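You operate a simulated robot arm through the tools that you are given. There is no shell and no other tool. Be economical: measure what you need, move in short steps, check, and stop when the job is done.

You are at the controls of a simulated robot arm. One attempt, no reset.

Task
Fetch the teal wide dish from the shelf under the packing bench and set it on the top of the packing bench. Take the grey-rimmed cup on the top of the packing bench and put it away on the top of the tile bench. Put one of the medium posts from the top of the tile bench on the flat tile there. Put one of the wooden sticks from the top of the tile bench on top of the short post on the top of the tile bench. Take the beige square dish from the top of the tile bench and leave it on the back of the ware table. Press the down key two times. Open the cupboard drawer, put the measuring cup inside and shut the drawer again. Put the white sieve on the low shelf under the counter away on the top of the wooden rack. Stack the measuring jug that says "plum" from the middle of the steel counter on top of the measuring jug that says "fern". Take the cream block labelled "good" from the middle of the steel counter and leave it on the top of the side table. Put the white float on the top of the blue wheel. Open the cart side rail. The order is free. Set down upright: grey-rimmed cup, measuring cup, cream block.

Only the result counts: the job must be done as asked and must still hold three seconds after the hand-in. Knocking over, shifting, dropping, spilling or breaking anything else fails it.

Robot
A 7-joint arm with a four-finger gripper on a trunk, on a base that drives. Base frame: it is fixed to the floor where the robot stands at the start and does not move with it; the origin is under the middle of the robot, x ahead of it, y to its left, z up. Units: m, degrees, N and s.
With the tool pointing down near the work surface it reaches from about 0.1 to 0.84 m from the robot's upright axis, wherever it stands. Its first joint turns from -69.0 to 172.0 degrees. Places, roughly: back of the ware table (24x26 cm) [-1.44, -1.62, 0.66]; bin [-0.4, -1.5, 0.3]; cart side rail [0, -1.4, 0.8]; cream block [-4.75, 2, 1]; cupboard drawer [-0.4, -1.4, 0.4]; down key [0.4, 3.5, 1.2]; flat tile (9x9x2 cm) [0.7, 1.7, 0.8]; grey-rimmed cup [1, -0.25, 0.75]; measuring cup [-1.25, 0.75, 0.75]; measuring jug [-4.5, 2.25, 1]; medium post [1, 1.25, 0.75]; short post [1, 1.75, 0.75]; square dish [0.75, 2, 0.75]; top of the blue wheel [-1.7, 1.6, 0.9]; top of the packing bench [0.7, -0.1, 0.8]; top of the side table [-4.7, 0, 0.9]; top of the tile bench [0.7, 1.6, 0.8]; top of the wooden rack (17x56 cm) [-4.6, 3.56, 0.92]; white float [-5, 5, 0.75]; white sieve [-4.5, 3.5, 0.5]; wide dish [0.75, 0, 0.25]; wooden stick (2x2x11 cm) [0.3, 1.9, 0.9]. Payload 3.67 kg.
The tool frame sits at the grasp point between the pads (the TCP): z along the fingers, y along the line on which they close. The tips reach 0.028 m beyond it. Largest opening 0.112 m; the body of the gripper starts 0.073 m behind the TCP.
Orientation is that of the tool frame in the base frame, as a unit quaternion [x, y, z, w]. With the fingers straight down and closing along the base's y, the tool's x points along the base's -x, its y along +y and its z along -z.

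Tools
- The arm moves only by the tool jog_arm. Its argument "steps" is a list that holds one entry, the list of rows, each a list of 7 numbers: the turn, a rotation vector about the base's x, y, z in rad, then the shift along the base's x, y, z in mm, then the finger opening in mm, from 0 to 112. In form: [[[wx, wy, wz, tx, ty, tz, gripper], ...]]. A call has 1 to 8 rows; each row shifts and turns the commanded pose from where the row before left it. Rows are played at 5 a second. More than 0.05 m and 8.6 degrees between two rows, or a gripper value outside its range, and nothing of the call is played. Where a pose cannot be reached the arm comes as near as it can. A force on the tool above 40 N (or 10 N above the force at the start of the call, whichever is more), or a blocked arm, ends the call early, and 0.2 s more pass. Each finger halts on what it meets, pressing with about 41 N; the grip force reading is that of the motor and also rises with nothing between the fingers. The clock runs only during rows and for 0.2 s after the last one: add rows that do not move to give the fingers time. It gives the time, the measured TCP pose, the force on the tool (base axes), the opening and the grip force at its end, in the units of the frame above (readings bear some noise), with the torque about the TCP (base axes, N m) and any sound that the robot's microphone picked up.
- Cameras (640 x 400 px; columns grow to the right, rows downward): "scene" is now at [0.1082, 0.0063, 1.3782]; the picture's right is [0.04, -1.00, -0.00], its down [-0.93, -0.04, -0.37] and it looks along [0.37, 0.02, -0.93] (base axes); focal length 214 px, centre (320, 200). "wrist" rides on the gripper at [0.06, -0.018, -0.104] in the tool frame; the picture's right is [0.29, 0.96, 0.00], its down [-0.80, 0.24, -0.55] and it looks along [-0.53, 0.16, 0.83] (tool axes); focal length 234 px, centre (320, 200). There is no depth. A picture from a camera that has moved, and an enlarged one, comes with that camera's place and axes in the base frame and with its lens.
- grab_frame(camera): a new picture of that camera. The clock stands still meanwhile.
- lift_body(by): slides the trunk up (or, below 0, down) by that many m; the arm and the scene camera ride with it, the base frame stays. It gives what a move gives, with no picture.
- base_move(legs): drives the robot by 1 to 6 legs, each [ahead, turn to the left] in m and degrees, along the robot's own axes; the way and the turn of a leg run together, so that a leg with both is an arc; at most 1.5 m and 180 degrees a leg. The arm and the cameras ride along, it lands a little off, and it stops where it bumps. It gives what a move gives.
- head_to(pan, tilt): turns the head with the scene camera to pan (to the left, within 86 degrees either way) and tilt (down, from -29 to 69), counted from straight ahead of the robot. It gives what a move gives.
- enlarge(camera, box): a new picture of the part [left, top, right, bottom] of that camera's present view, enlarged. The clock stands still meanwhile.
- sign_off(): hands the job in; it is judged then, once.

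Work in short steps. Places have to be worked out from the pictures, the camera data and where the tool is seen: move nearer, look again, correct. Check each grasp and each placing, and mend what went wrong. You have 567 turns and 360 pictures in all, those below and enlarged ones among them. Open the gripper and draw the arm clear of the work before you hand the job in, unless the task says otherwise; then end with one line.

The tools are called after "Call:" as a command line: name --argument value ..., lists and objects as JSON in quotes. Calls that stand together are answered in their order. jog_arm: Moves the arm, as the interface text tells. Its arguments: {"type":"object","properties":{"steps":{"type":"array"}},"required":["steps"]} The other tools are called the same way: lift_body (by) slides the trunk up or down; base_move (legs) drives the base; head_to (pan, tilt) turns the head that bears the scene camera; grab_frame (camera) takes a picture; enlarge (camera, box) takes an enlarged picture of a part of a camera's view; sign_off () hands the job in.

At the start:

```text
clock: 0.0
eef_pos: [0.4278, -0.5943, 1.0989]
tcp_rot: [0.001, 1.0, 0.0, 0.0]
ft_force: [0.2, 0.2, -0.1]
wrist_torque: [0.0, 0.0, -0.02]
width: 0.1118
grip_force: 0.1
trunk travel left (down, up): [-0.55, 0.29]
robot x, y, heading: [-0.0024, 0.0029, -0.2]
head pan, tilt: [2.3, 68.2]
```

scene: 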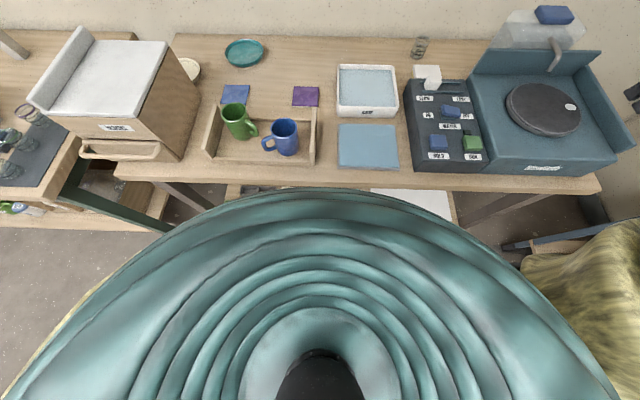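
wrist: 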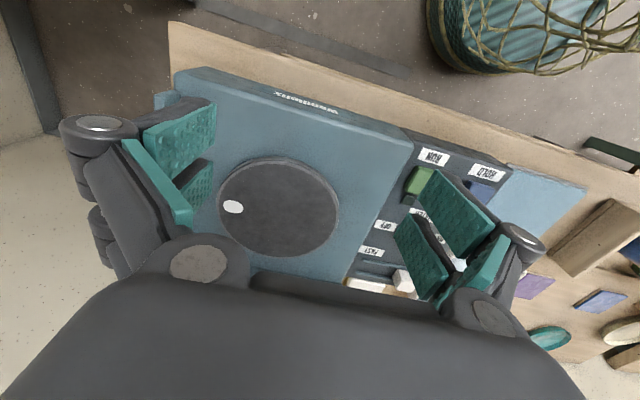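

I see the packing bench ahead. I start by surveying with the head at lower tilt.

Call:
head_to --pan 0 --tilt 35

Call:
grab_frame --camera "scene"

Call:
head_to --pan 80 --tilt 30

Call:
grab_frame --camera "scene"

Call:
head_to --pan -80 --tilt 30

Call:
grab_frame --camera "scene"

```text
clock: 1.0
eef_pos: [0.4249, -0.5948, 1.099]
tcp_rot: [0.0, 1.0, 0.0, 0.001]
ft_force: [-0.2, -0.4, -0.4]
wrist_torque: [0.02, 0.0, 0.0]
width: 0.1121
grip_force: 0.0
trunk travel left (down, up): [-0.55, 0.29]
robot x, y, heading: [0.0001, 0.0006, 0.0]
head pan, tilt: [0.0, 35.0]
```

```text
357 pictures are left
camera scene: at [0.1397, 0.0039, 1.4213], right [0.0, -1.0, 0.0], down [-0.57, 0.0, -0.82], along [0.82, 0.0, -0.57], focal length 214 px, centre (320, 200)
```

scene: 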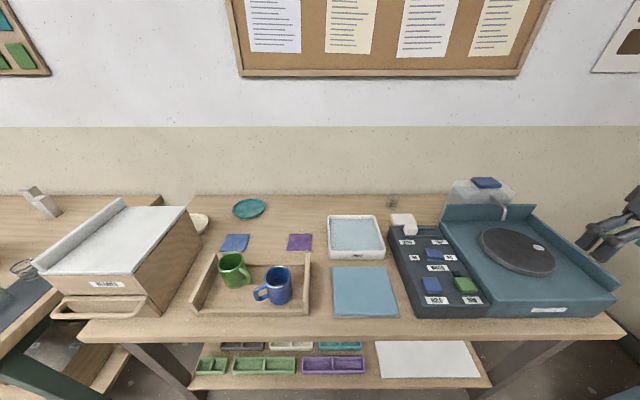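

```text
clock: 2.5
eef_pos: [0.4262, -0.5933, 1.0987]
tcp_rot: [0.0, 1.0, 0.0, 0.0]
ft_force: [0.2, 0.0, 0.1]
wrist_torque: [-0.01, 0.0, 0.01]
width: 0.112
grip_force: 0.0
trunk travel left (down, up): [-0.55, 0.29]
robot x, y, heading: [-0.0028, 0.0009, 0.0]
head pan, tilt: [80.0, 30.0]
```

```text
356 pictures are left
camera scene: at [0.0674, 0.093, 1.4292], right [0.98, -0.17, 0.0], down [-0.09, -0.49, -0.87], along [0.15, 0.85, -0.5], focal length 214 px, centre (320, 200)
```

scene: 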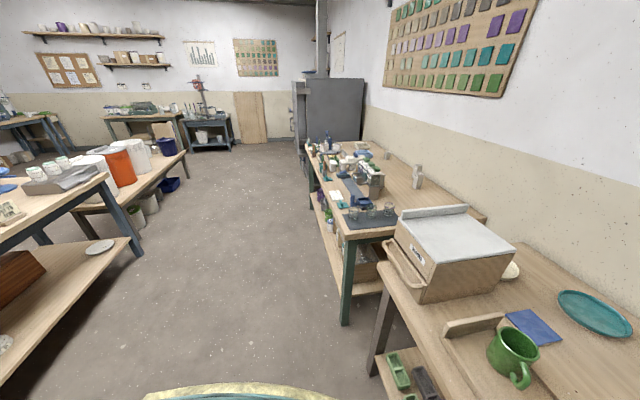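

```text
clock: 5.0
eef_pos: [0.4268, -0.5952, 1.0982]
tcp_rot: [0.0, 1.0, 0.0, 0.001]
ft_force: [0.2, -0.1, -0.6]
wrist_torque: [-0.01, -0.03, 0.01]
width: 0.1119
grip_force: 0.1
trunk travel left (down, up): [-0.55, 0.29]
robot x, y, heading: [0.0018, 0.0004, -0.3]
head pan, tilt: [-80.0, 30.0]
```

```text
355 pictures are left
camera scene: at [0.0674, -0.0851, 1.4291], right [-0.98, -0.17, 0.0], down [-0.09, 0.49, -0.87], along [0.15, -0.85, -0.5], focal length 214 px, centre (320, 200)
```

scene: 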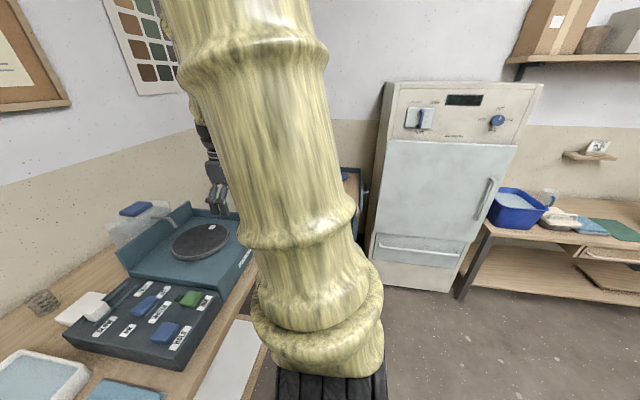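

Look closer at the cup on the packing bench and lower the trunk view for the shelf.

Call:
head_to --pan 0 --tilt 30

Call:
enlarge --camera "scene" --box '[320, 150, 480, 250]'

Call:
head_to --pan 0 --tilt 55

Call:
enlarge --camera "scene" --box '[160, 180, 480, 380]'

```text
clock: 6.5
eef_pos: [0.4272, -0.5955, 1.0986]
tcp_rot: [0.0, 1.0, 0.0, 0.0]
ft_force: [-0.1, 0.3, 0.6]
wrist_torque: [0.0, -0.02, 0.0]
width: 0.1121
grip_force: 0.1
trunk travel left (down, up): [-0.55, 0.29]
robot x, y, heading: [-0.0004, 0.0006, 0.0]
head pan, tilt: [0.0, 30.0]
```

```text
4.00 times, centred on (400, 200) of scene
camera zoom: at [0.1421, 0.0039, 1.4292], right [0.0, -1.0, 0.0], down [-0.5, 0.0, -0.87], along [0.87, 0.0, -0.5], focal length 858 px, centre (0, 200)
```

zoom: 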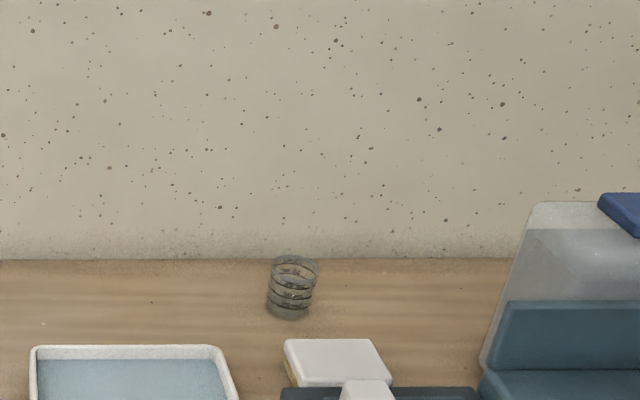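

```text
clock: 7.4
eef_pos: [0.4267, -0.5947, 1.0986]
tcp_rot: [0.0, 1.0, 0.0, 0.0]
ft_force: [0.0, -0.4, 0.7]
wrist_torque: [-0.02, 0.0, -0.03]
width: 0.1118
grip_force: 0.1
trunk travel left (down, up): [-0.55, 0.29]
robot x, y, heading: [-0.0031, 0.0044, -0.1]
head pan, tilt: [0.0, 55.0]
```

```text
2.00 times, centred on (320, 280) of scene
camera zoom: at [0.1238, 0.004, 1.3932], right [0.0, -1.0, 0.0], down [-0.82, 0.0, -0.57], along [0.57, 0.0, -0.82], focal length 429 px, centre (320, 40)
```

zoom: 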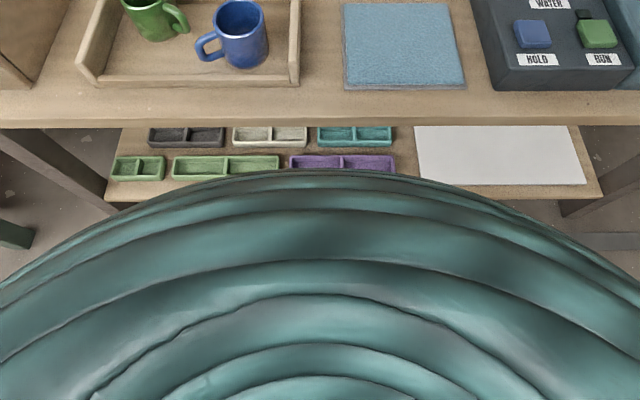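

The dishes are on the shelf; I back away and lower the trunk to see beneath.

Call:
base_move --legs '[[-0.4, 0]]'

Call:
lift_body --by -0.5

Call:
head_to --pan 0 --tilt 25

Call:
grab_frame --camera "scene"

```text
clock: 9.9
eef_pos: [0.0236, -0.5947, 1.0987]
tcp_rot: [-0.001, 1.0, -0.001, 0.0]
ft_force: [-0.1, -0.2, 0.6]
wrist_torque: [0.0, -0.02, -0.02]
width: 0.1121
grip_force: 0.1
trunk travel left (down, up): [-0.55, 0.29]
robot x, y, heading: [-0.4031, 0.0024, -0.1]
head pan, tilt: [0.0, 55.0]
```

```text
refused: -0.5 is not a number from -0.4 to 0.4
```

```text
clock: 10.8
eef_pos: [0.0252, -0.5942, 1.0982]
tcp_rot: [0.0, 1.0, 0.0, 0.001]
ft_force: [0.3, 0.5, 0.6]
wrist_torque: [0.01, 0.0, -0.01]
width: 0.1121
grip_force: 0.0
trunk travel left (down, up): [-0.55, 0.29]
robot x, y, heading: [-0.4008, 0.005, 0.2]
head pan, tilt: [0.0, 25.0]
```

```text
352 pictures are left
camera scene: at [-0.2581, 0.004, 1.437], right [0.0, -1.0, 0.0], down [-0.42, 0.0, -0.91], along [0.91, 0.0, -0.42], focal length 214 px, centre (320, 200)
```

scene: 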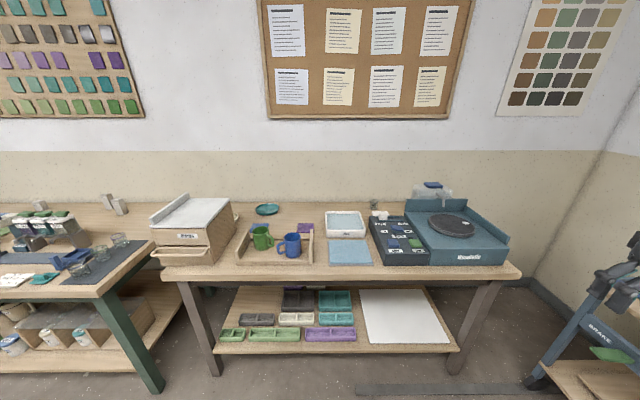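

Lower the trunk in one step of 0.4 and view the shelf.

Call:
lift_body --by -0.4

Call:
grab_frame --camera "scene"

Call:
enlarge --camera "scene" --box '[200, 200, 460, 362]'

```text
clock: 14.7
eef_pos: [0.024, -0.5944, 0.6984]
tcp_rot: [0.0, 1.0, 0.0, 0.001]
ft_force: [0.9, -0.6, -0.2]
wrist_torque: [-0.02, -0.01, -0.01]
width: 0.1122
grip_force: 0.0
trunk travel left (down, up): [-0.15, 0.69]
robot x, y, heading: [-0.4044, -0.0006, -0.2]
head pan, tilt: [0.0, 25.0]
```

```text
351 pictures are left
camera scene: at [-0.2582, 0.0042, 1.0372], right [0.0, -1.0, 0.0], down [-0.42, 0.0, -0.91], along [0.91, 0.0, -0.42], focal length 214 px, centre (320, 200)
```

scene: 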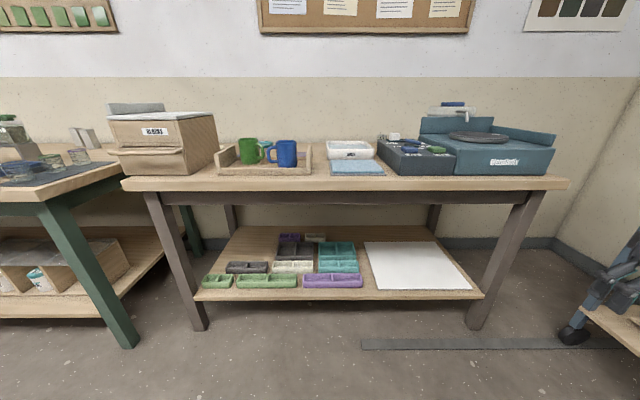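

```text
2.46 times, centred on (330, 281) of scene
camera zoom: at [-0.2582, 0.0042, 1.0372], right [0.0, -1.0, 0.0], down [-0.42, 0.0, -0.91], along [0.91, 0.0, -0.42], focal length 528 px, centre (295, 1)
```

zoom: 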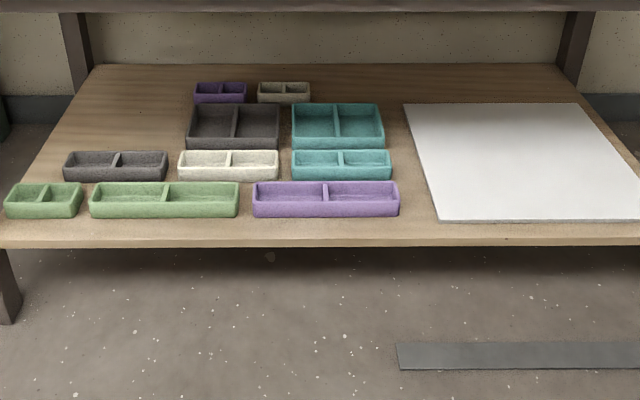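

The teal wide dish (back one, ~20x12 cm, divider in the middle) is centred near (0.725, -0.087), rim z≈0.287. I move the arm in front of the robot to see its configuration.

Call:
jog_arm --steps '[[[0, 0, 0, 0, 50, 0, 112], [0, 0, 0, 0, 50, 0, 112], [0, 0, 0, 0, 50, 0, 112], [0, 0, 0, 0, 50, 0, 112], [0, 0, 0, 0, 50, 0, 112], [0, 0, 0, 0, 50, 0, 112], [0, 0, 0, 0, 50, 0, 112], [0, 0, 0, 0, 50, 0, 112]]]'

Call:
jog_arm --steps '[[[0, -0.13, 0, 0, 20, 0, 112], [0, -0.13, 0, 0, 20, 0, 112], [0, -0.13, 0, 0, 20, 0, 112], [0, -0.13, 0, 0, 20, 0, 112], [0, -0.13, 0, 0, 20, 0, 112], [0, -0.13, 0, 0, 7, 0, 112]]]'

Call:
grab_frame --camera "scene"

Call:
grab_frame --camera "wrist"

```text
clock: 16.5
eef_pos: [0.0776, -0.2556, 0.625]
tcp_rot: [0.013, 0.998, 0.051, -0.015]
ft_force: [-0.9, -0.3, 1.0]
wrist_torque: [0.0, -0.03, 0.0]
width: 0.1121
grip_force: 0.1
out of reach, approached as far as the arm can: row 5, 6, 7, 8
trunk travel left (down, up): [-0.15, 0.69]
robot x, y, heading: [-0.4047, 0.0066, 0.3]
head pan, tilt: [0.0, 25.0]
```

```text
clock: 17.9
eef_pos: [0.1957, -0.1723, 0.6093]
tcp_rot: [0.031, 0.926, 0.038, 0.375]
ft_force: [0.8, 0.3, 0.1]
wrist_torque: [-0.02, 0.0, 0.0]
width: 0.1122
grip_force: 0.0
out of reach, approached as far as the arm can: row 1, 2, 3, 4, 5, 6
trunk travel left (down, up): [-0.15, 0.69]
robot x, y, heading: [-0.4034, 0.0019, -0.1]
head pan, tilt: [0.0, 25.0]
```

```text
349 pictures are left
camera scene: at [-0.2663, 0.0422, 1.0376], right [0.41, -0.91, 0.0], down [-0.38, -0.17, -0.91], along [0.83, 0.37, -0.42], focal length 214 px, centre (320, 200)
```

scene: 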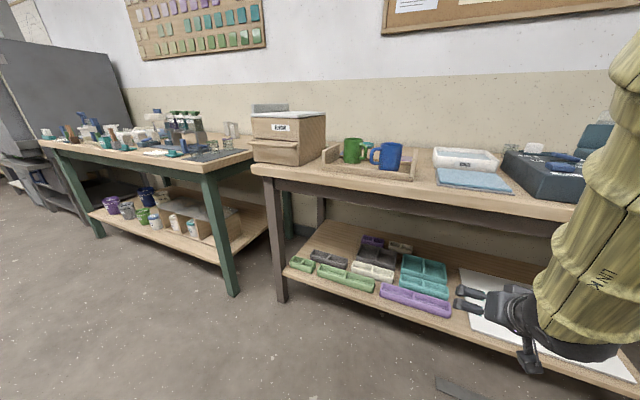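

```text
348 pictures are left
camera wrist: at [0.0815, -0.1883, 0.6399], right [-0.18, 0.98, -0.11], down [0.19, 0.14, 0.97], along [0.96, 0.15, -0.22], focal length 234 px, centre (320, 200)
```

wrist: 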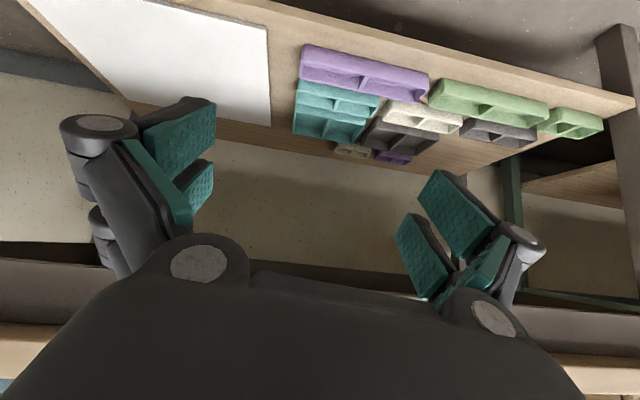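

The torso turns with joint 1, so the camera rides along. I lower the trunk the rest and test a stretched, tilted pose in free space.

Call:
lift_body --by -0.15

Call:
jog_arm --steps '[[[0, 0, 0, 30, 0, -30, 112], [0, 0, 0, 30, 0, -30, 112]]]'

```text
clock: 19.6
eef_pos: [0.1967, -0.1698, 0.4606]
tcp_rot: [0.028, 0.926, 0.04, 0.374]
ft_force: [0.1, -0.1, 0.7]
wrist_torque: [-0.02, -0.01, 0.0]
width: 0.112
grip_force: 0.0
trunk travel left (down, up): [0.0, 0.84]
robot x, y, heading: [-0.4008, -0.0002, 0.1]
head pan, tilt: [0.0, 25.0]
```

```text
clock: 20.2
eef_pos: [0.2614, -0.1754, 0.419]
tcp_rot: [0.042, 0.919, 0.043, 0.389]
ft_force: [-0.3, 0.6, 0.5]
wrist_torque: [-0.01, 0.02, -0.05]
width: 0.112
grip_force: 0.0
trunk travel left (down, up): [0.0, 0.84]
robot x, y, heading: [-0.4021, 0.0021, 0.1]
head pan, tilt: [0.0, 25.0]
```

Reach is fine now. I straighten the orientation and move to a low test pose in front of the shelf, clear of it.

Call:
jog_arm --steps '[[[-0.112, 0, 0.044, 10, 0, -30, 112], [0, 0, 0, 10, 0, -30, 112], [0, 0, 0, 10, 0, -30, 112], [0, 0, 0, 10, 0, -25, 112]]]'

Call:
grab_frame --camera "scene"

Call:
head_to --pan -60 --tilt 25

Call:
grab_frame --camera "scene"

```text
clock: 20.8
eef_pos: [0.2836, -0.1964, 0.375]
tcp_rot: [0.011, 0.922, 0.004, 0.387]
ft_force: [-0.1, 0.8, 0.5]
wrist_torque: [-0.03, 0.03, 0.0]
width: 0.1122
grip_force: 0.0
out of reach, approached as far as the arm can: row 1, 2
trunk travel left (down, up): [0.0, 0.84]
robot x, y, heading: [-0.4039, 0.0014, 0.0]
head pan, tilt: [0.0, 25.0]
stopped in row 2: the arm was blocked; the commanded pose is now the measured one
```

```text
347 pictures are left
camera scene: at [-0.2588, 0.0046, 0.8873], right [0.0, -1.0, 0.0], down [-0.42, 0.0, -0.91], along [0.91, 0.0, -0.42], focal length 214 px, centre (320, 200)
```

scene: 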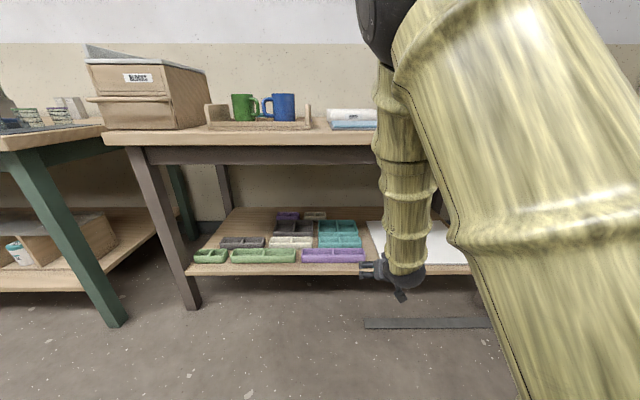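

```text
clock: 22.1
eef_pos: [0.283, -0.1959, 0.3759]
tcp_rot: [0.01, 0.922, 0.005, 0.387]
ft_force: [-0.9, 0.0, 0.2]
wrist_torque: [0.02, -0.02, -0.01]
width: 0.1122
grip_force: 0.1
trunk travel left (down, up): [0.0, 0.84]
robot x, y, heading: [-0.4019, 0.0033, 0.0]
head pan, tilt: [-60.0, 25.0]
```

```text
346 pictures are left
camera scene: at [-0.3042, -0.0753, 0.8871], right [-0.87, -0.5, 0.0], down [-0.21, 0.37, -0.91], along [0.45, -0.78, -0.42], focal length 214 px, centre (320, 200)
```

scene: 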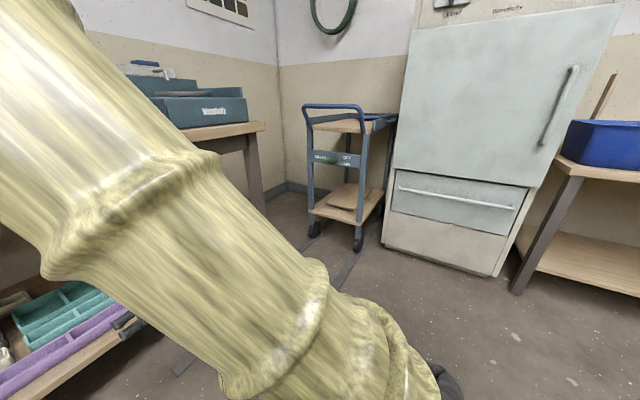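

The forearm hangs vertically; a more stretched pose should flatten it. I back up 0.25 m and test TCP about 0.85 m ahead of the robot at z≈0.32.

Call:
base_move --legs '[[-0.25, 0]]'

Call:
jog_arm --steps '[[[0, 0, 0, 40, 0, 0, 112], [0, 0, 0, 40, 0, 0, 112], [0, 0, 0, 40, 0, 0, 112], [0, 0, 0, 40, 0, 0, 112], [0, 0, 0, 20, 0, -25, 112], [0, 0, 0, 0, 0, -25, 112]]]'

Call:
head_to --pan 0 --tilt 25

Call:
grab_frame --camera "scene"

```text
clock: 23.9
eef_pos: [0.0329, -0.1961, 0.3747]
tcp_rot: [0.01, 0.922, 0.004, 0.388]
ft_force: [-0.8, -0.1, -0.5]
wrist_torque: [0.0, 0.0, 0.01]
width: 0.112
grip_force: 0.1
trunk travel left (down, up): [0.0, 0.84]
robot x, y, heading: [-0.6572, 0.0022, 0.1]
head pan, tilt: [-60.0, 25.0]
```

```text
clock: 25.3
eef_pos: [0.2131, -0.2191, 0.3228]
tcp_rot: [0.04, 0.922, 0.016, 0.386]
ft_force: [0.0, -0.8, 0.5]
wrist_torque: [0.0, 0.05, 0.02]
width: 0.1118
grip_force: 0.1
trunk travel left (down, up): [0.0, 0.84]
robot x, y, heading: [-0.6508, 0.0047, 0.2]
head pan, tilt: [-60.0, 25.0]
```

```text
clock: 26.6
eef_pos: [0.2115, -0.2228, 0.3206]
tcp_rot: [0.04, 0.922, 0.013, 0.385]
ft_force: [1.1, 0.5, 0.0]
wrist_torque: [0.02, 0.01, 0.02]
width: 0.1118
grip_force: 0.0
trunk travel left (down, up): [0.0, 0.84]
robot x, y, heading: [-0.6549, 0.005, 0.0]
head pan, tilt: [0.0, 25.0]
```

```text
345 pictures are left
camera scene: at [-0.5092, 0.0044, 0.8871], right [0.0, -1.0, 0.0], down [-0.42, 0.0, -0.91], along [0.91, 0.0, -0.42], focal length 214 px, centre (320, 200)
```

scene: 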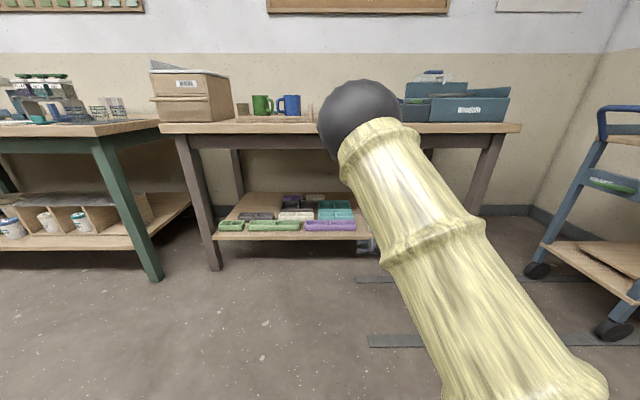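

Elbow is still rather high; I stretch further (about 1.0 m ahead) and look again.

Call:
jog_arm --steps '[[[0, 0, 0, 40, 0, 0, 112], [0, 0, 0, 40, 0, 0, 112], [0, 0, 0, 40, 0, 0, 112], [0, 0, 0, 40, 0, 0, 112]]]'

Call:
grab_frame --camera "scene"

```text
clock: 27.6
eef_pos: [0.3749, -0.1948, 0.3257]
tcp_rot: [0.01, 0.922, 0.003, 0.388]
ft_force: [-0.3, 0.8, 0.3]
wrist_torque: [0.0, 0.03, -0.03]
width: 0.1116
grip_force: 0.1
trunk travel left (down, up): [0.0, 0.84]
robot x, y, heading: [-0.6548, 0.0018, 0.0]
head pan, tilt: [0.0, 25.0]
```

```text
344 pictures are left
camera scene: at [-0.5095, 0.0046, 0.8871], right [0.0, -1.0, 0.0], down [-0.42, 0.0, -0.91], along [0.91, 0.0, -0.42], focal length 214 px, centre (320, 200)
```

scene: 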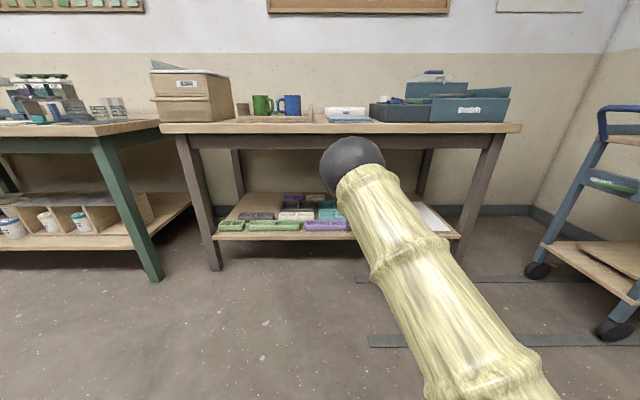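

Flatter: about 45°. I stretch slightly more with extra tilt (shelf front edge is ahead at x≈0.43, so back the base up first).

Call:
base_move --legs '[[-0.15, 0]]'

Call:
jog_arm --steps '[[[0, -0.13, 0, 40, 0, 0, 112], [0, -0.13, 0, 40, 0, 0, 112], [0, 0, 0, 30, 0, 0, 112]]]'

Call:
grab_frame --camera "scene"

```text
clock: 29.0
eef_pos: [0.2227, -0.1959, 0.3257]
tcp_rot: [0.011, 0.922, 0.004, 0.388]
ft_force: [0.3, 0.1, -0.1]
wrist_torque: [0.03, 0.0, 0.0]
width: 0.1122
grip_force: 0.0
trunk travel left (down, up): [0.0, 0.84]
robot x, y, heading: [-0.8014, 0.003, 0.0]
head pan, tilt: [0.0, 25.0]
```

```text
clock: 29.8
eef_pos: [0.3321, -0.1963, 0.3258]
tcp_rot: [0.01, 0.864, 0.005, 0.504]
ft_force: [-1.0, 0.5, 0.8]
wrist_torque: [0.0, 0.02, 0.01]
width: 0.112
grip_force: 0.1
trunk travel left (down, up): [0.0, 0.84]
robot x, y, heading: [-0.8026, 0.0042, -0.1]
head pan, tilt: [0.0, 25.0]
```

```text
343 pictures are left
camera scene: at [-0.66, 0.0047, 0.8871], right [0.0, -1.0, 0.0], down [-0.42, 0.0, -0.91], along [0.91, 0.0, -0.42], focal length 214 px, centre (320, 200)
```

scene: 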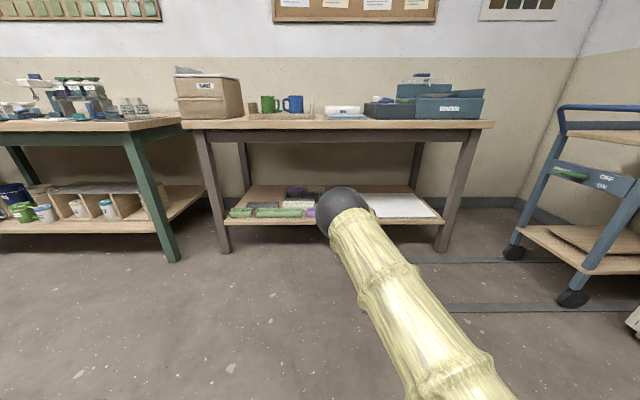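

Forearm is now ~30° flat – good for going under the bench. The wrist camera hangs on the lower side though, so I roll the tool 180° about its axis to carry it on top.

Call:
jog_arm --steps '[[[0.126, 0, -0.0725, 0, 0, 0, 112], [0.126, 0, -0.0725, 0, 0, 0, 112], [0.126, 0, -0.0725, 0, 0, 0, 112], [0.126, 0, -0.0725, 0, 0, 0, 112], [0.126, 0, -0.0725, 0, 0, 0, 112], [0.126, 0, -0.0725, 0, 0, 0, 112], [0.126, 0, -0.0725, 0, 0, 0, 112]]]'

Call:
jog_arm --steps '[[[0.126, 0, -0.0725, 0, 0, 0, 112], [0.126, 0, -0.0725, 0, 0, 0, 112], [0.126, 0, -0.0725, 0, 0, 0, 112], [0.126, 0, -0.0725, 0, 0, 0, 112], [0.126, 0, -0.0725, 0, 0, 0, 112], [0.126, 0, -0.0725, 0, 0, 0, 112], [0.126, 0, -0.0725, 0, 0, 0, 112]]]'

Call:
jog_arm --steps '[[[0.126, 0, -0.0725, 0, 0, 0, 112], [0.126, 0, -0.0725, 0, 0, 0, 112], [0.126, 0, -0.0725, 0, 0, 0, 112], [0.126, 0, -0.0725, 0, 0, 0, 112], [0.126, 0, -0.0725, 0, 0, 0, 112], [0.126, 0, -0.0725, 0, 0, 0, 112], [0.126, 0, -0.0725, 0, 0, 0, 112]]]'

```text
clock: 31.4
eef_pos: [0.3325, -0.1965, 0.3256]
tcp_rot: [0.433, 0.749, 0.247, 0.437]
ft_force: [-0.3, 0.1, 0.2]
wrist_torque: [-0.01, -0.01, 0.01]
width: 0.1116
grip_force: 0.1
trunk travel left (down, up): [0.0, 0.84]
robot x, y, heading: [-0.8032, 0.0032, 0.2]
head pan, tilt: [0.0, 25.0]
```

```text
clock: 33.0
eef_pos: [0.3316, -0.197, 0.3248]
tcp_rot: [0.744, 0.445, 0.426, 0.259]
ft_force: [0.3, 0.3, 0.4]
wrist_torque: [0.03, 0.01, -0.02]
width: 0.1119
grip_force: 0.1
trunk travel left (down, up): [0.0, 0.84]
robot x, y, heading: [-0.8086, 0.0016, 0.1]
head pan, tilt: [0.0, 25.0]
```

```text
clock: 34.6
eef_pos: [0.3325, -0.1958, 0.3246]
tcp_rot: [0.867, 0.029, 0.497, 0.014]
ft_force: [0.1, 0.7, -0.1]
wrist_torque: [-0.03, 0.0, -0.02]
width: 0.1121
grip_force: 0.1
trunk travel left (down, up): [0.0, 0.84]
robot x, y, heading: [-0.8026, 0.001, -0.1]
head pan, tilt: [0.0, 25.0]
```

Roll succeeded. Trim the roll, shift toward the dish's y and raise a bit, then look through the wrist camera.

Call:
jog_arm --steps '[[[0.054, 0, -0.031, 0, 35, 20, 112], [0, 0, 0, 0, 37, 20, 112], [0, 0, 0, 0, 37, 20, 112]]]'

Call:
grab_frame --camera "wrist"

Call:
grab_frame --camera "scene"

```text
clock: 35.4
eef_pos: [0.332, -0.0883, 0.3836]
tcp_rot: [0.867, 0.002, 0.498, 0.0]
ft_force: [0.7, -1.3, 0.0]
wrist_torque: [0.03, -0.04, 0.04]
width: 0.1122
grip_force: 0.0
trunk travel left (down, up): [0.0, 0.84]
robot x, y, heading: [-0.8028, 0.0031, -0.2]
head pan, tilt: [0.0, 25.0]
```

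```text
342 pictures are left
camera wrist: at [0.2747, -0.069, 0.488], right [0.15, -0.96, 0.25], down [-0.88, -0.24, -0.41], along [0.45, -0.16, -0.88], focal length 234 px, centre (320, 200)
```

wrist: 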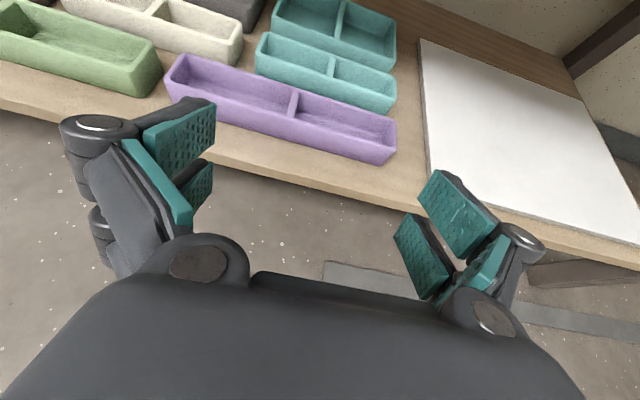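

```text
341 pictures are left
camera scene: at [-0.6598, 0.0042, 0.8871], right [0.0, -1.0, 0.0], down [-0.42, 0.0, -0.91], along [0.91, 0.0, -0.42], focal length 214 px, centre (320, 200)
```

scene: 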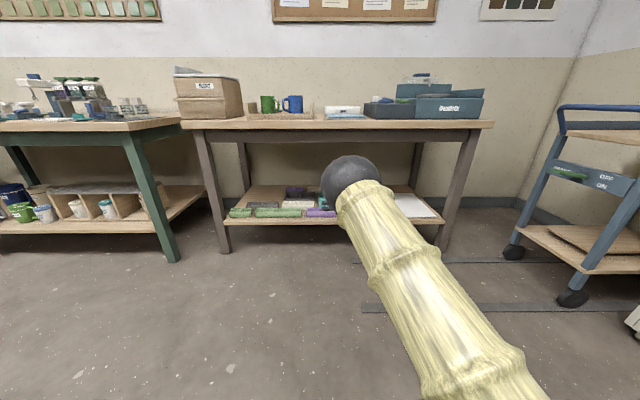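

The divider of the wide teal dish appears around y≈-0.09, consistent. I drive 0.3 m in and look again.

Call:
base_move --legs '[[0.3, 0]]'

Call:
grab_frame --camera "wrist"

```text
clock: 37.5
eef_pos: [0.6354, -0.0893, 0.3854]
tcp_rot: [0.867, 0.0, 0.497, 0.002]
ft_force: [0.2, 0.5, 0.7]
wrist_torque: [-0.04, -0.03, -0.01]
width: 0.1122
grip_force: 0.0
trunk travel left (down, up): [0.0, 0.84]
robot x, y, heading: [-0.5063, 0.0029, -0.2]
head pan, tilt: [0.0, 25.0]
```

```text
340 pictures are left
camera wrist: at [0.5765, -0.0704, 0.4884], right [0.15, -0.96, 0.25], down [-0.88, -0.24, -0.41], along [0.45, -0.16, -0.88], focal length 234 px, centre (320, 200)
```

wrist: 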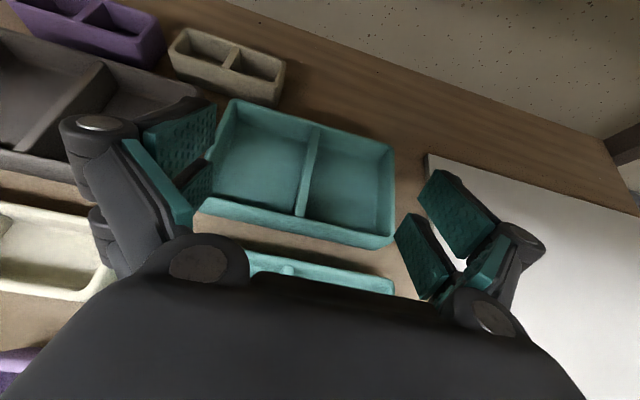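

Divider centre computed at (0.715, -0.090), rim ≈0.287. Drive 0.08 m further and lower onto it with the fingers straddling it.

Call:
base_move --legs '[[0.08, 0]]'

Call:
jog_arm --steps '[[[0, 0, 0, 0, 0, -20, 70], [0, 0, 0, 0, 0, -20, 70], [0, 0, 0, 0, 0, -15, 70]]]'

Call:
grab_frame --camera "wrist"

```text
clock: 38.5
eef_pos: [0.7175, -0.0899, 0.3848]
tcp_rot: [0.867, 0.001, 0.497, 0.001]
ft_force: [-0.7, -0.6, 1.0]
wrist_torque: [-0.01, 0.02, -0.03]
width: 0.1118
grip_force: 0.1
trunk travel left (down, up): [0.0, 0.84]
robot x, y, heading: [-0.4191, 0.0004, -0.0]
head pan, tilt: [0.0, 25.0]
```

```text
clock: 39.3
eef_pos: [0.7147, -0.0895, 0.3304]
tcp_rot: [0.868, 0.001, 0.497, 0.001]
ft_force: [0.4, -0.2, 0.8]
wrist_torque: [0.0, 0.03, 0.0]
width: 0.07
grip_force: 0.2
trunk travel left (down, up): [0.0, 0.84]
robot x, y, heading: [-0.4205, -0.0033, -0.2]
head pan, tilt: [0.0, 25.0]
```

```text
339 pictures are left
camera wrist: at [0.6575, -0.0702, 0.4332], right [0.15, -0.96, 0.25], down [-0.88, -0.24, -0.41], along [0.45, -0.16, -0.88], focal length 234 px, centre (320, 200)
```

wrist: 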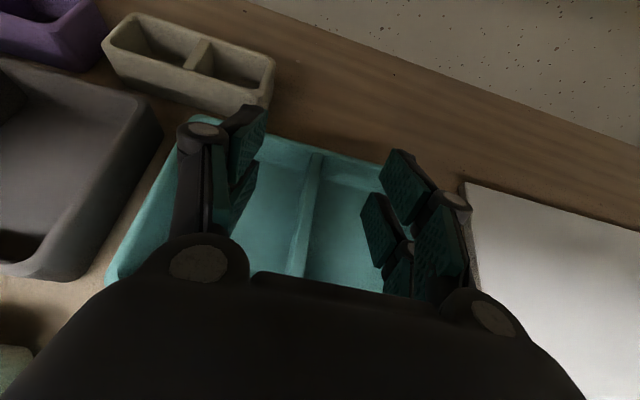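

Fingers straddle the divider. Lower to z≈0.286 and close.

Call:
jog_arm --steps '[[[0, 0, 0, 0, 0, -15, 70], [0, 0, 0, 0, 0, -15, 70], [0, 0, 0, 0, 0, -14, 70]]]'

Call:
jog_arm --steps '[[[0, 0, 0, 0, 0, 0, 0], [0, 0, 0, 0, 0, 0, 0], [0, 0, 0, 0, 0, 0, 0], [0, 0, 0, 0, 0, 0, 0]]]'

```text
clock: 40.1
eef_pos: [0.7161, -0.0895, 0.2864]
tcp_rot: [0.867, 0.001, 0.498, 0.001]
ft_force: [0.2, 1.3, 0.0]
wrist_torque: [0.02, 0.08, 0.02]
width: 0.0701
grip_force: 0.0
trunk travel left (down, up): [0.0, 0.84]
robot x, y, heading: [-0.419, 0.0004, -0.4]
head pan, tilt: [0.0, 25.0]
```

```text
clock: 41.1
eef_pos: [0.7171, -0.0902, 0.2857]
tcp_rot: [0.867, 0.002, 0.499, 0.0]
ft_force: [0.3, -3.8, -0.1]
wrist_torque: [-0.19, 0.01, 0.01]
width: 0.0101
grip_force: 41.4
trunk travel left (down, up): [0.0, 0.84]
robot x, y, heading: [-0.4214, 0.0003, -0.1]
head pan, tilt: [0.0, 25.0]
```

Gripped (10 mm divider). Lift 6 cm and back out.

Call:
jog_arm --steps '[[[0, 0, 0, 0, 0, 15, 0], [0, 0, 0, 0, 0, 20, 0], [0, 0, 0, 0, 0, 25, 0]]]'

Call:
grab_frame --camera "wrist"

```text
clock: 41.9
eef_pos: [0.7165, -0.0887, 0.3443]
tcp_rot: [0.868, 0.002, 0.496, 0.0]
ft_force: [-0.3, 0.3, -7.8]
wrist_torque: [0.0, -0.02, -0.01]
width: 0.0099
grip_force: 41.3
trunk travel left (down, up): [0.0, 0.84]
robot x, y, heading: [-0.4232, 0.0012, 0.1]
head pan, tilt: [0.0, 25.0]
```

```text
338 pictures are left
camera wrist: at [0.658, -0.0696, 0.4478], right [0.15, -0.96, 0.25], down [-0.88, -0.24, -0.41], along [0.45, -0.16, -0.88], focal length 234 px, centre (320, 200)
```

wrist: 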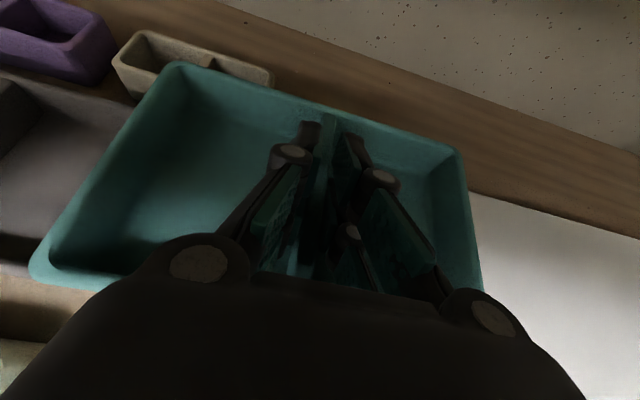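

Dish is held level. Back out from under the bench, then raise the trunk.

Call:
base_move --legs '[[-0.48, 0]]'

Call:
lift_body --by 0.4

Call:
lift_body --by 0.3

Call:
grab_frame --camera "wrist"

Call:
grab_frame --camera "scene"

```text
clock: 44.8
eef_pos: [0.2341, -0.0891, 0.3447]
tcp_rot: [0.867, 0.001, 0.497, 0.001]
ft_force: [-0.1, -0.5, -7.7]
wrist_torque: [0.0, 0.05, 0.06]
width: 0.0102
grip_force: 40.4
trunk travel left (down, up): [0.0, 0.84]
robot x, y, heading: [-0.9058, 0.0023, -0.2]
head pan, tilt: [0.0, 25.0]
```

```text
clock: 48.6
eef_pos: [0.2337, -0.0888, 0.7441]
tcp_rot: [0.868, 0.0, 0.497, 0.002]
ft_force: [0.7, 1.1, -7.6]
wrist_torque: [-0.03, 0.02, -0.01]
width: 0.0098
grip_force: 40.8
trunk travel left (down, up): [-0.4, 0.44]
robot x, y, heading: [-0.9021, 0.0057, -0.5]
head pan, tilt: [0.0, 25.0]
```

```text
clock: 51.6
eef_pos: [0.2343, -0.0899, 1.0444]
tcp_rot: [0.868, 0.0, 0.497, 0.002]
ft_force: [-0.6, 0.4, -7.2]
wrist_torque: [0.01, -0.02, 0.01]
width: 0.0097
grip_force: 41.5
trunk travel left (down, up): [-0.7, 0.14]
robot x, y, heading: [-0.9032, 0.0071, -0.2]
head pan, tilt: [0.0, 25.0]
```

```text
337 pictures are left
camera wrist: at [0.1749, -0.0704, 1.1478], right [0.15, -0.96, 0.25], down [-0.88, -0.24, -0.41], along [0.45, -0.16, -0.88], focal length 234 px, centre (320, 200)
```

wrist: 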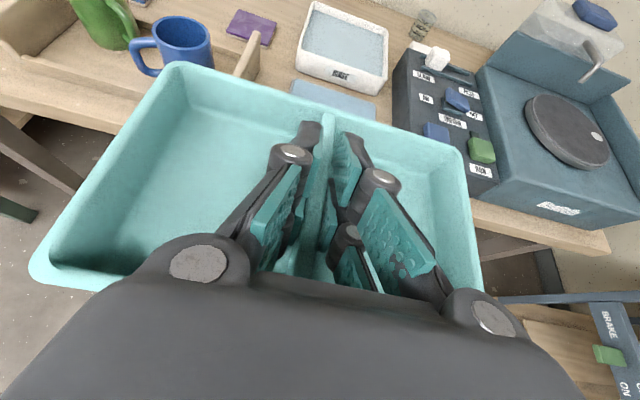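

```text
336 pictures are left
camera scene: at [-0.7591, 0.0049, 1.5869], right [-0.01, -1.0, 0.0], down [-0.42, 0.0, -0.91], along [0.91, 0.0, -0.42], focal length 214 px, centre (320, 200)
```

scene: 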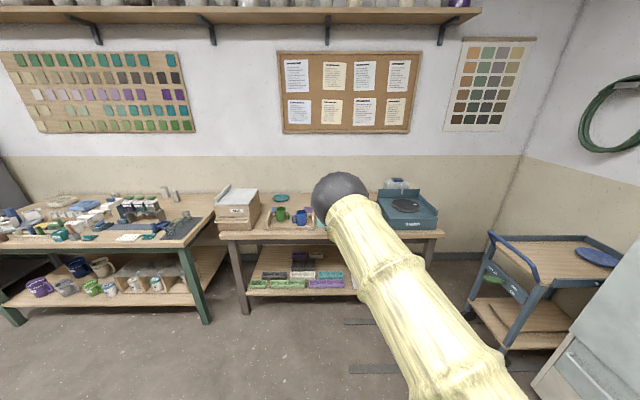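

Shift the arm to y≈0.08 and drive 0.5 m forward over the bench, staying high.

Call:
jog_arm --steps '[[[0, 0, 0, 0, 34, 0, 0], [0, 0, 0, 0, 34, 0, 0], [0, 0, 0, 0, 34, 0, 0], [0, 0, 0, 0, 34, 0, 0], [0, 0, 0, 0, 34, 0, 0]]]'

Call:
base_move --legs '[[0.55, 0]]'

Call:
grab_frame --camera "wrist"

Call:
grab_frame --camera "scene"

```text
clock: 52.8
eef_pos: [0.2806, 0.0519, 1.0563]
tcp_rot: [0.87, 0.001, 0.494, 0.0]
ft_force: [0.2, 0.9, -7.2]
wrist_torque: [0.02, 0.01, -0.04]
width: 0.0101
grip_force: 41.3
out of reach, approached as far as the arm can: row 2, 3, 4, 5
trunk travel left (down, up): [-0.7, 0.14]
robot x, y, heading: [-0.9043, 0.0043, -0.4]
head pan, tilt: [0.0, 25.0]
```

```text
clock: 56.0
eef_pos: [0.8277, 0.0515, 1.0566]
tcp_rot: [0.869, 0.002, 0.495, -0.001]
ft_force: [0.2, 0.7, -8.0]
wrist_torque: [-0.03, 0.04, 0.01]
width: 0.0101
grip_force: 40.9
trunk travel left (down, up): [-0.7, 0.14]
robot x, y, heading: [-0.3583, 0.0041, -0.3]
head pan, tilt: [0.0, 25.0]
```

```text
335 pictures are left
camera wrist: at [0.7707, 0.0697, 1.16], right [0.15, -0.96, 0.25], down [-0.88, -0.24, -0.4], along [0.45, -0.16, -0.88], focal length 234 px, centre (320, 200)
```

wrist: 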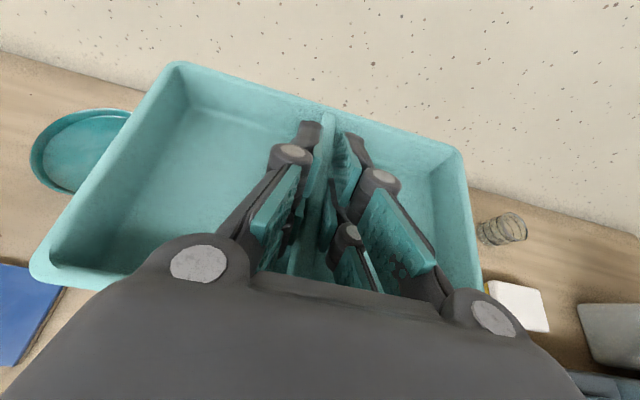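

```text
334 pictures are left
camera scene: at [-0.2103, 0.003, 1.5869], right [0.0, -1.0, 0.0], down [-0.42, 0.0, -0.91], along [0.91, 0.0, -0.42], focal length 214 px, centre (320, 200)
```

scene: 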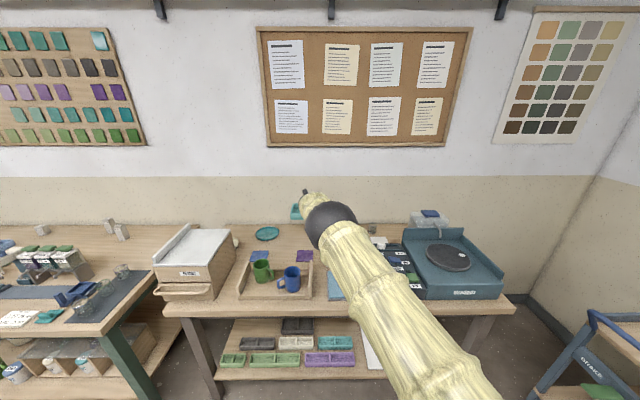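

Free spot behind the tray, between the round dish (right edge y≈0.28), purple tile (x<0.88) and white dish (y<-0.05): target centre (0.99, 0.10). Drive 0.2 m and shift the arm.

Call:
base_move --legs '[[0.2, 0]]'

Call:
jog_arm --steps '[[[0, 0, 0, -20, 24, -20, 0], [0, 0, 0, -18, 24, -20, 0]]]'

Call:
lift_body --by -0.15

Call:
grab_frame --camera "scene"

Call:
grab_frame --camera "wrist"

```text
clock: 57.5
eef_pos: [1.0112, 0.0513, 1.0487]
tcp_rot: [0.871, 0.001, 0.492, 0.0]
ft_force: [0.2, -0.1, -8.0]
wrist_torque: [-0.01, -0.04, -0.02]
width: 0.0097
grip_force: 41.0
trunk travel left (down, up): [-0.7, 0.14]
robot x, y, heading: [-0.1724, -0.001, 0.1]
head pan, tilt: [0.0, 25.0]
stopped in leg 1: the force on the tool passed its limit at 232 N (the readings are from after the stop); the commanded pose is now the measured one
```

```text
clock: 58.1
eef_pos: [0.9718, 0.0983, 1.0149]
tcp_rot: [0.871, 0.0, 0.492, -0.002]
ft_force: [1.0, -0.4, -6.5]
wrist_torque: [0.0, 0.04, 0.01]
width: 0.0097
grip_force: 40.8
trunk travel left (down, up): [-0.7, 0.14]
robot x, y, heading: [-0.1764, 0.0018, -0.1]
head pan, tilt: [0.0, 25.0]
```

```text
clock: 59.9
eef_pos: [0.972, 0.0996, 0.8651]
tcp_rot: [0.87, 0.002, 0.494, 0.0]
ft_force: [-0.6, 0.3, -7.1]
wrist_torque: [0.02, -0.04, -0.01]
width: 0.0098
grip_force: 41.1
trunk travel left (down, up): [-0.55, 0.29]
robot x, y, heading: [-0.1706, 0.001, -0.1]
head pan, tilt: [0.0, 25.0]
```

```text
333 pictures are left
camera scene: at [-0.0276, 0.0024, 1.4371], right [0.0, -1.0, 0.0], down [-0.42, 0.0, -0.91], along [0.91, 0.0, -0.42], focal length 214 px, centre (320, 200)
```

scene: 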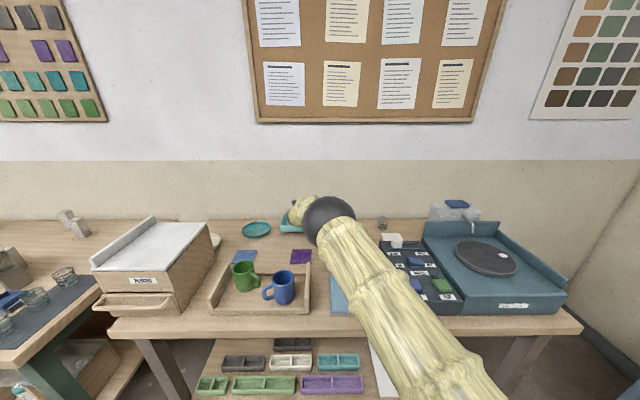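

```text
332 pictures are left
camera wrist: at [0.9149, 0.1182, 0.9694], right [0.15, -0.96, 0.25], down [-0.88, -0.24, -0.4], along [0.44, -0.16, -0.88], focal length 234 px, centre (320, 200)
```

wrist: 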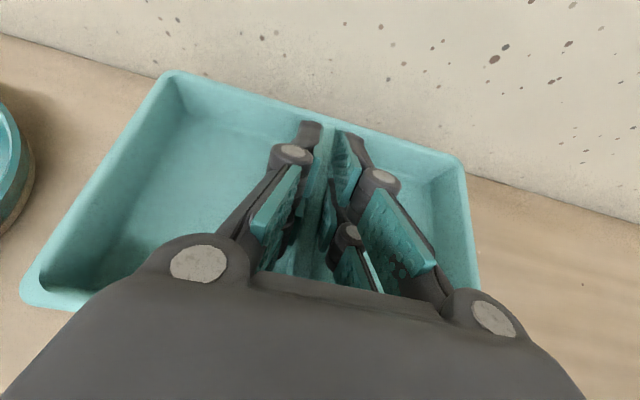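

The dish touched the wall (at x≈1.075), so the bench top is at ≈0.80 and the geometry scales accordingly; the current position (0.972, 0.10) is still free. I lower gently until contact.

Call:
jog_arm --steps '[[[0, 0, 0, -5, 0, -8, 0], [0, 0, 0, -5, 0, -8, 0], [0, 0, 0, 0, 0, -5, 0], [0, 0, 0, 0, 0, -4, 0]]]'

```text
clock: 60.9
eef_pos: [0.9629, 0.0995, 0.8464]
tcp_rot: [0.868, 0.002, 0.496, -0.001]
ft_force: [8.4, 3.4, 19.9]
wrist_torque: [0.11, 0.44, 0.05]
width: 0.0099
grip_force: 40.6
trunk travel left (down, up): [-0.55, 0.29]
robot x, y, heading: [-0.1665, 0.0005, -0.1]
head pan, tilt: [0.0, 25.0]
```

Contact (about 20 N up). Ease up 3 mm and open the fingers to 50 mm.

Call:
jog_arm --steps '[[[0, 0, 0, 0, 0, 3, 0], [0, 0, 0, 0, 0, 0, 10], [0, 0, 0, 0, 0, 0, 50], [0, 0, 0, 0, 0, 0, 50]]]'

Call:
jog_arm --steps '[[[0, 0, 0, 0, 0, 20, 50], [0, 0, 0, 0, 0, 30, 50], [0, 0, 0, 0, 0, 40, 50], [0, 0, 0, -20, 0, 40, 50]]]'

Call:
grab_frame --camera "wrist"

```text
clock: 61.9
eef_pos: [0.9626, 0.0979, 0.8432]
tcp_rot: [0.871, 0.003, 0.492, -0.001]
ft_force: [-0.5, -0.4, 2.0]
wrist_torque: [0.03, -0.01, -0.02]
width: 0.0498
grip_force: 0.0
trunk travel left (down, up): [-0.55, 0.29]
robot x, y, heading: [-0.1689, 0.0009, -0.2]
head pan, tilt: [0.0, 25.0]
```

```text
clock: 62.9
eef_pos: [0.9401, 0.0982, 0.9758]
tcp_rot: [0.87, 0.002, 0.494, -0.001]
ft_force: [-0.8, -0.2, -0.6]
wrist_torque: [0.02, -0.07, 0.01]
width: 0.0499
grip_force: 0.0
trunk travel left (down, up): [-0.55, 0.29]
robot x, y, heading: [-0.1731, 0.0031, -0.1]
head pan, tilt: [0.0, 25.0]
```

```text
331 pictures are left
camera wrist: at [0.8831, 0.1177, 1.0793], right [0.15, -0.96, 0.25], down [-0.88, -0.24, -0.4], along [0.44, -0.16, -0.88], focal length 234 px, centre (320, 200)
```

wrist: 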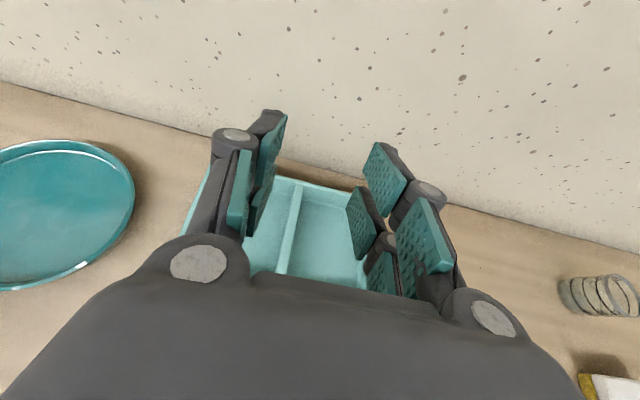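

Dish stands well. Now the glass cup at the right: move the arm sideways toward y≈-0.28 at this height with the gripper open.

Call:
jog_arm --steps '[[[0, 0, 0, -10, -45, 0, 100], [0, 0, 0, -10, -45, 0, 100], [0, 0, 0, -10, -45, 0, 100], [0, 0, 0, -10, -45, 0, 100], [0, 0, 0, -10, -45, 0, 100], [0, 0, 0, 0, -45, 0, 100], [0, 0, 0, 0, -45, 0, 100], [0, 0, 0, 0, -45, 0, 100]]]'

Call:
grab_frame --camera "wrist"

Call:
grab_frame --camera "scene"

```text
clock: 64.7
eef_pos: [0.8919, -0.2631, 0.9737]
tcp_rot: [0.87, 0.002, 0.494, -0.002]
ft_force: [-0.2, 0.4, 0.5]
wrist_torque: [-0.02, 0.0, 0.02]
width: 0.0999
grip_force: 0.0
trunk travel left (down, up): [-0.55, 0.29]
robot x, y, heading: [-0.1721, 0.0036, -0.4]
head pan, tilt: [0.0, 25.0]
```

```text
330 pictures are left
camera wrist: at [0.8345, -0.2443, 1.0775], right [0.15, -0.96, 0.25], down [-0.88, -0.24, -0.4], along [0.44, -0.16, -0.88], focal length 234 px, centre (320, 200)
```

wrist: 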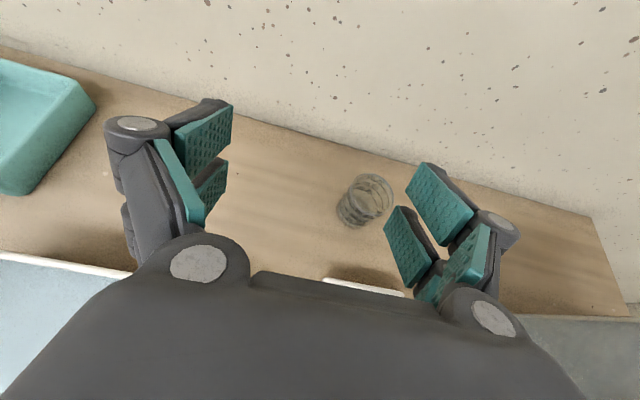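

```text
329 pictures are left
camera scene: at [-0.0281, 0.0, 1.4371], right [0.0, -1.0, 0.0], down [-0.42, 0.0, -0.91], along [0.91, 0.0, -0.42], focal length 214 px, centre (320, 200)
```

scene: 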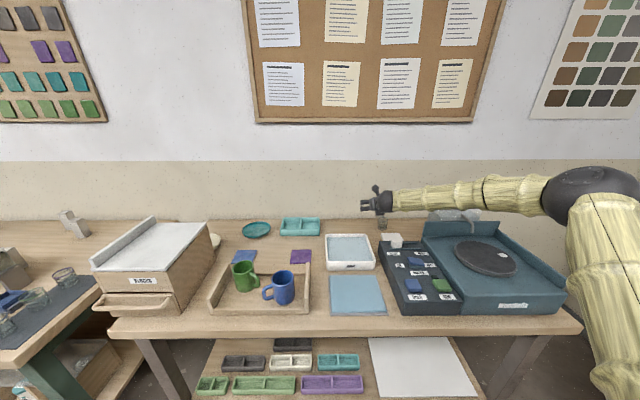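

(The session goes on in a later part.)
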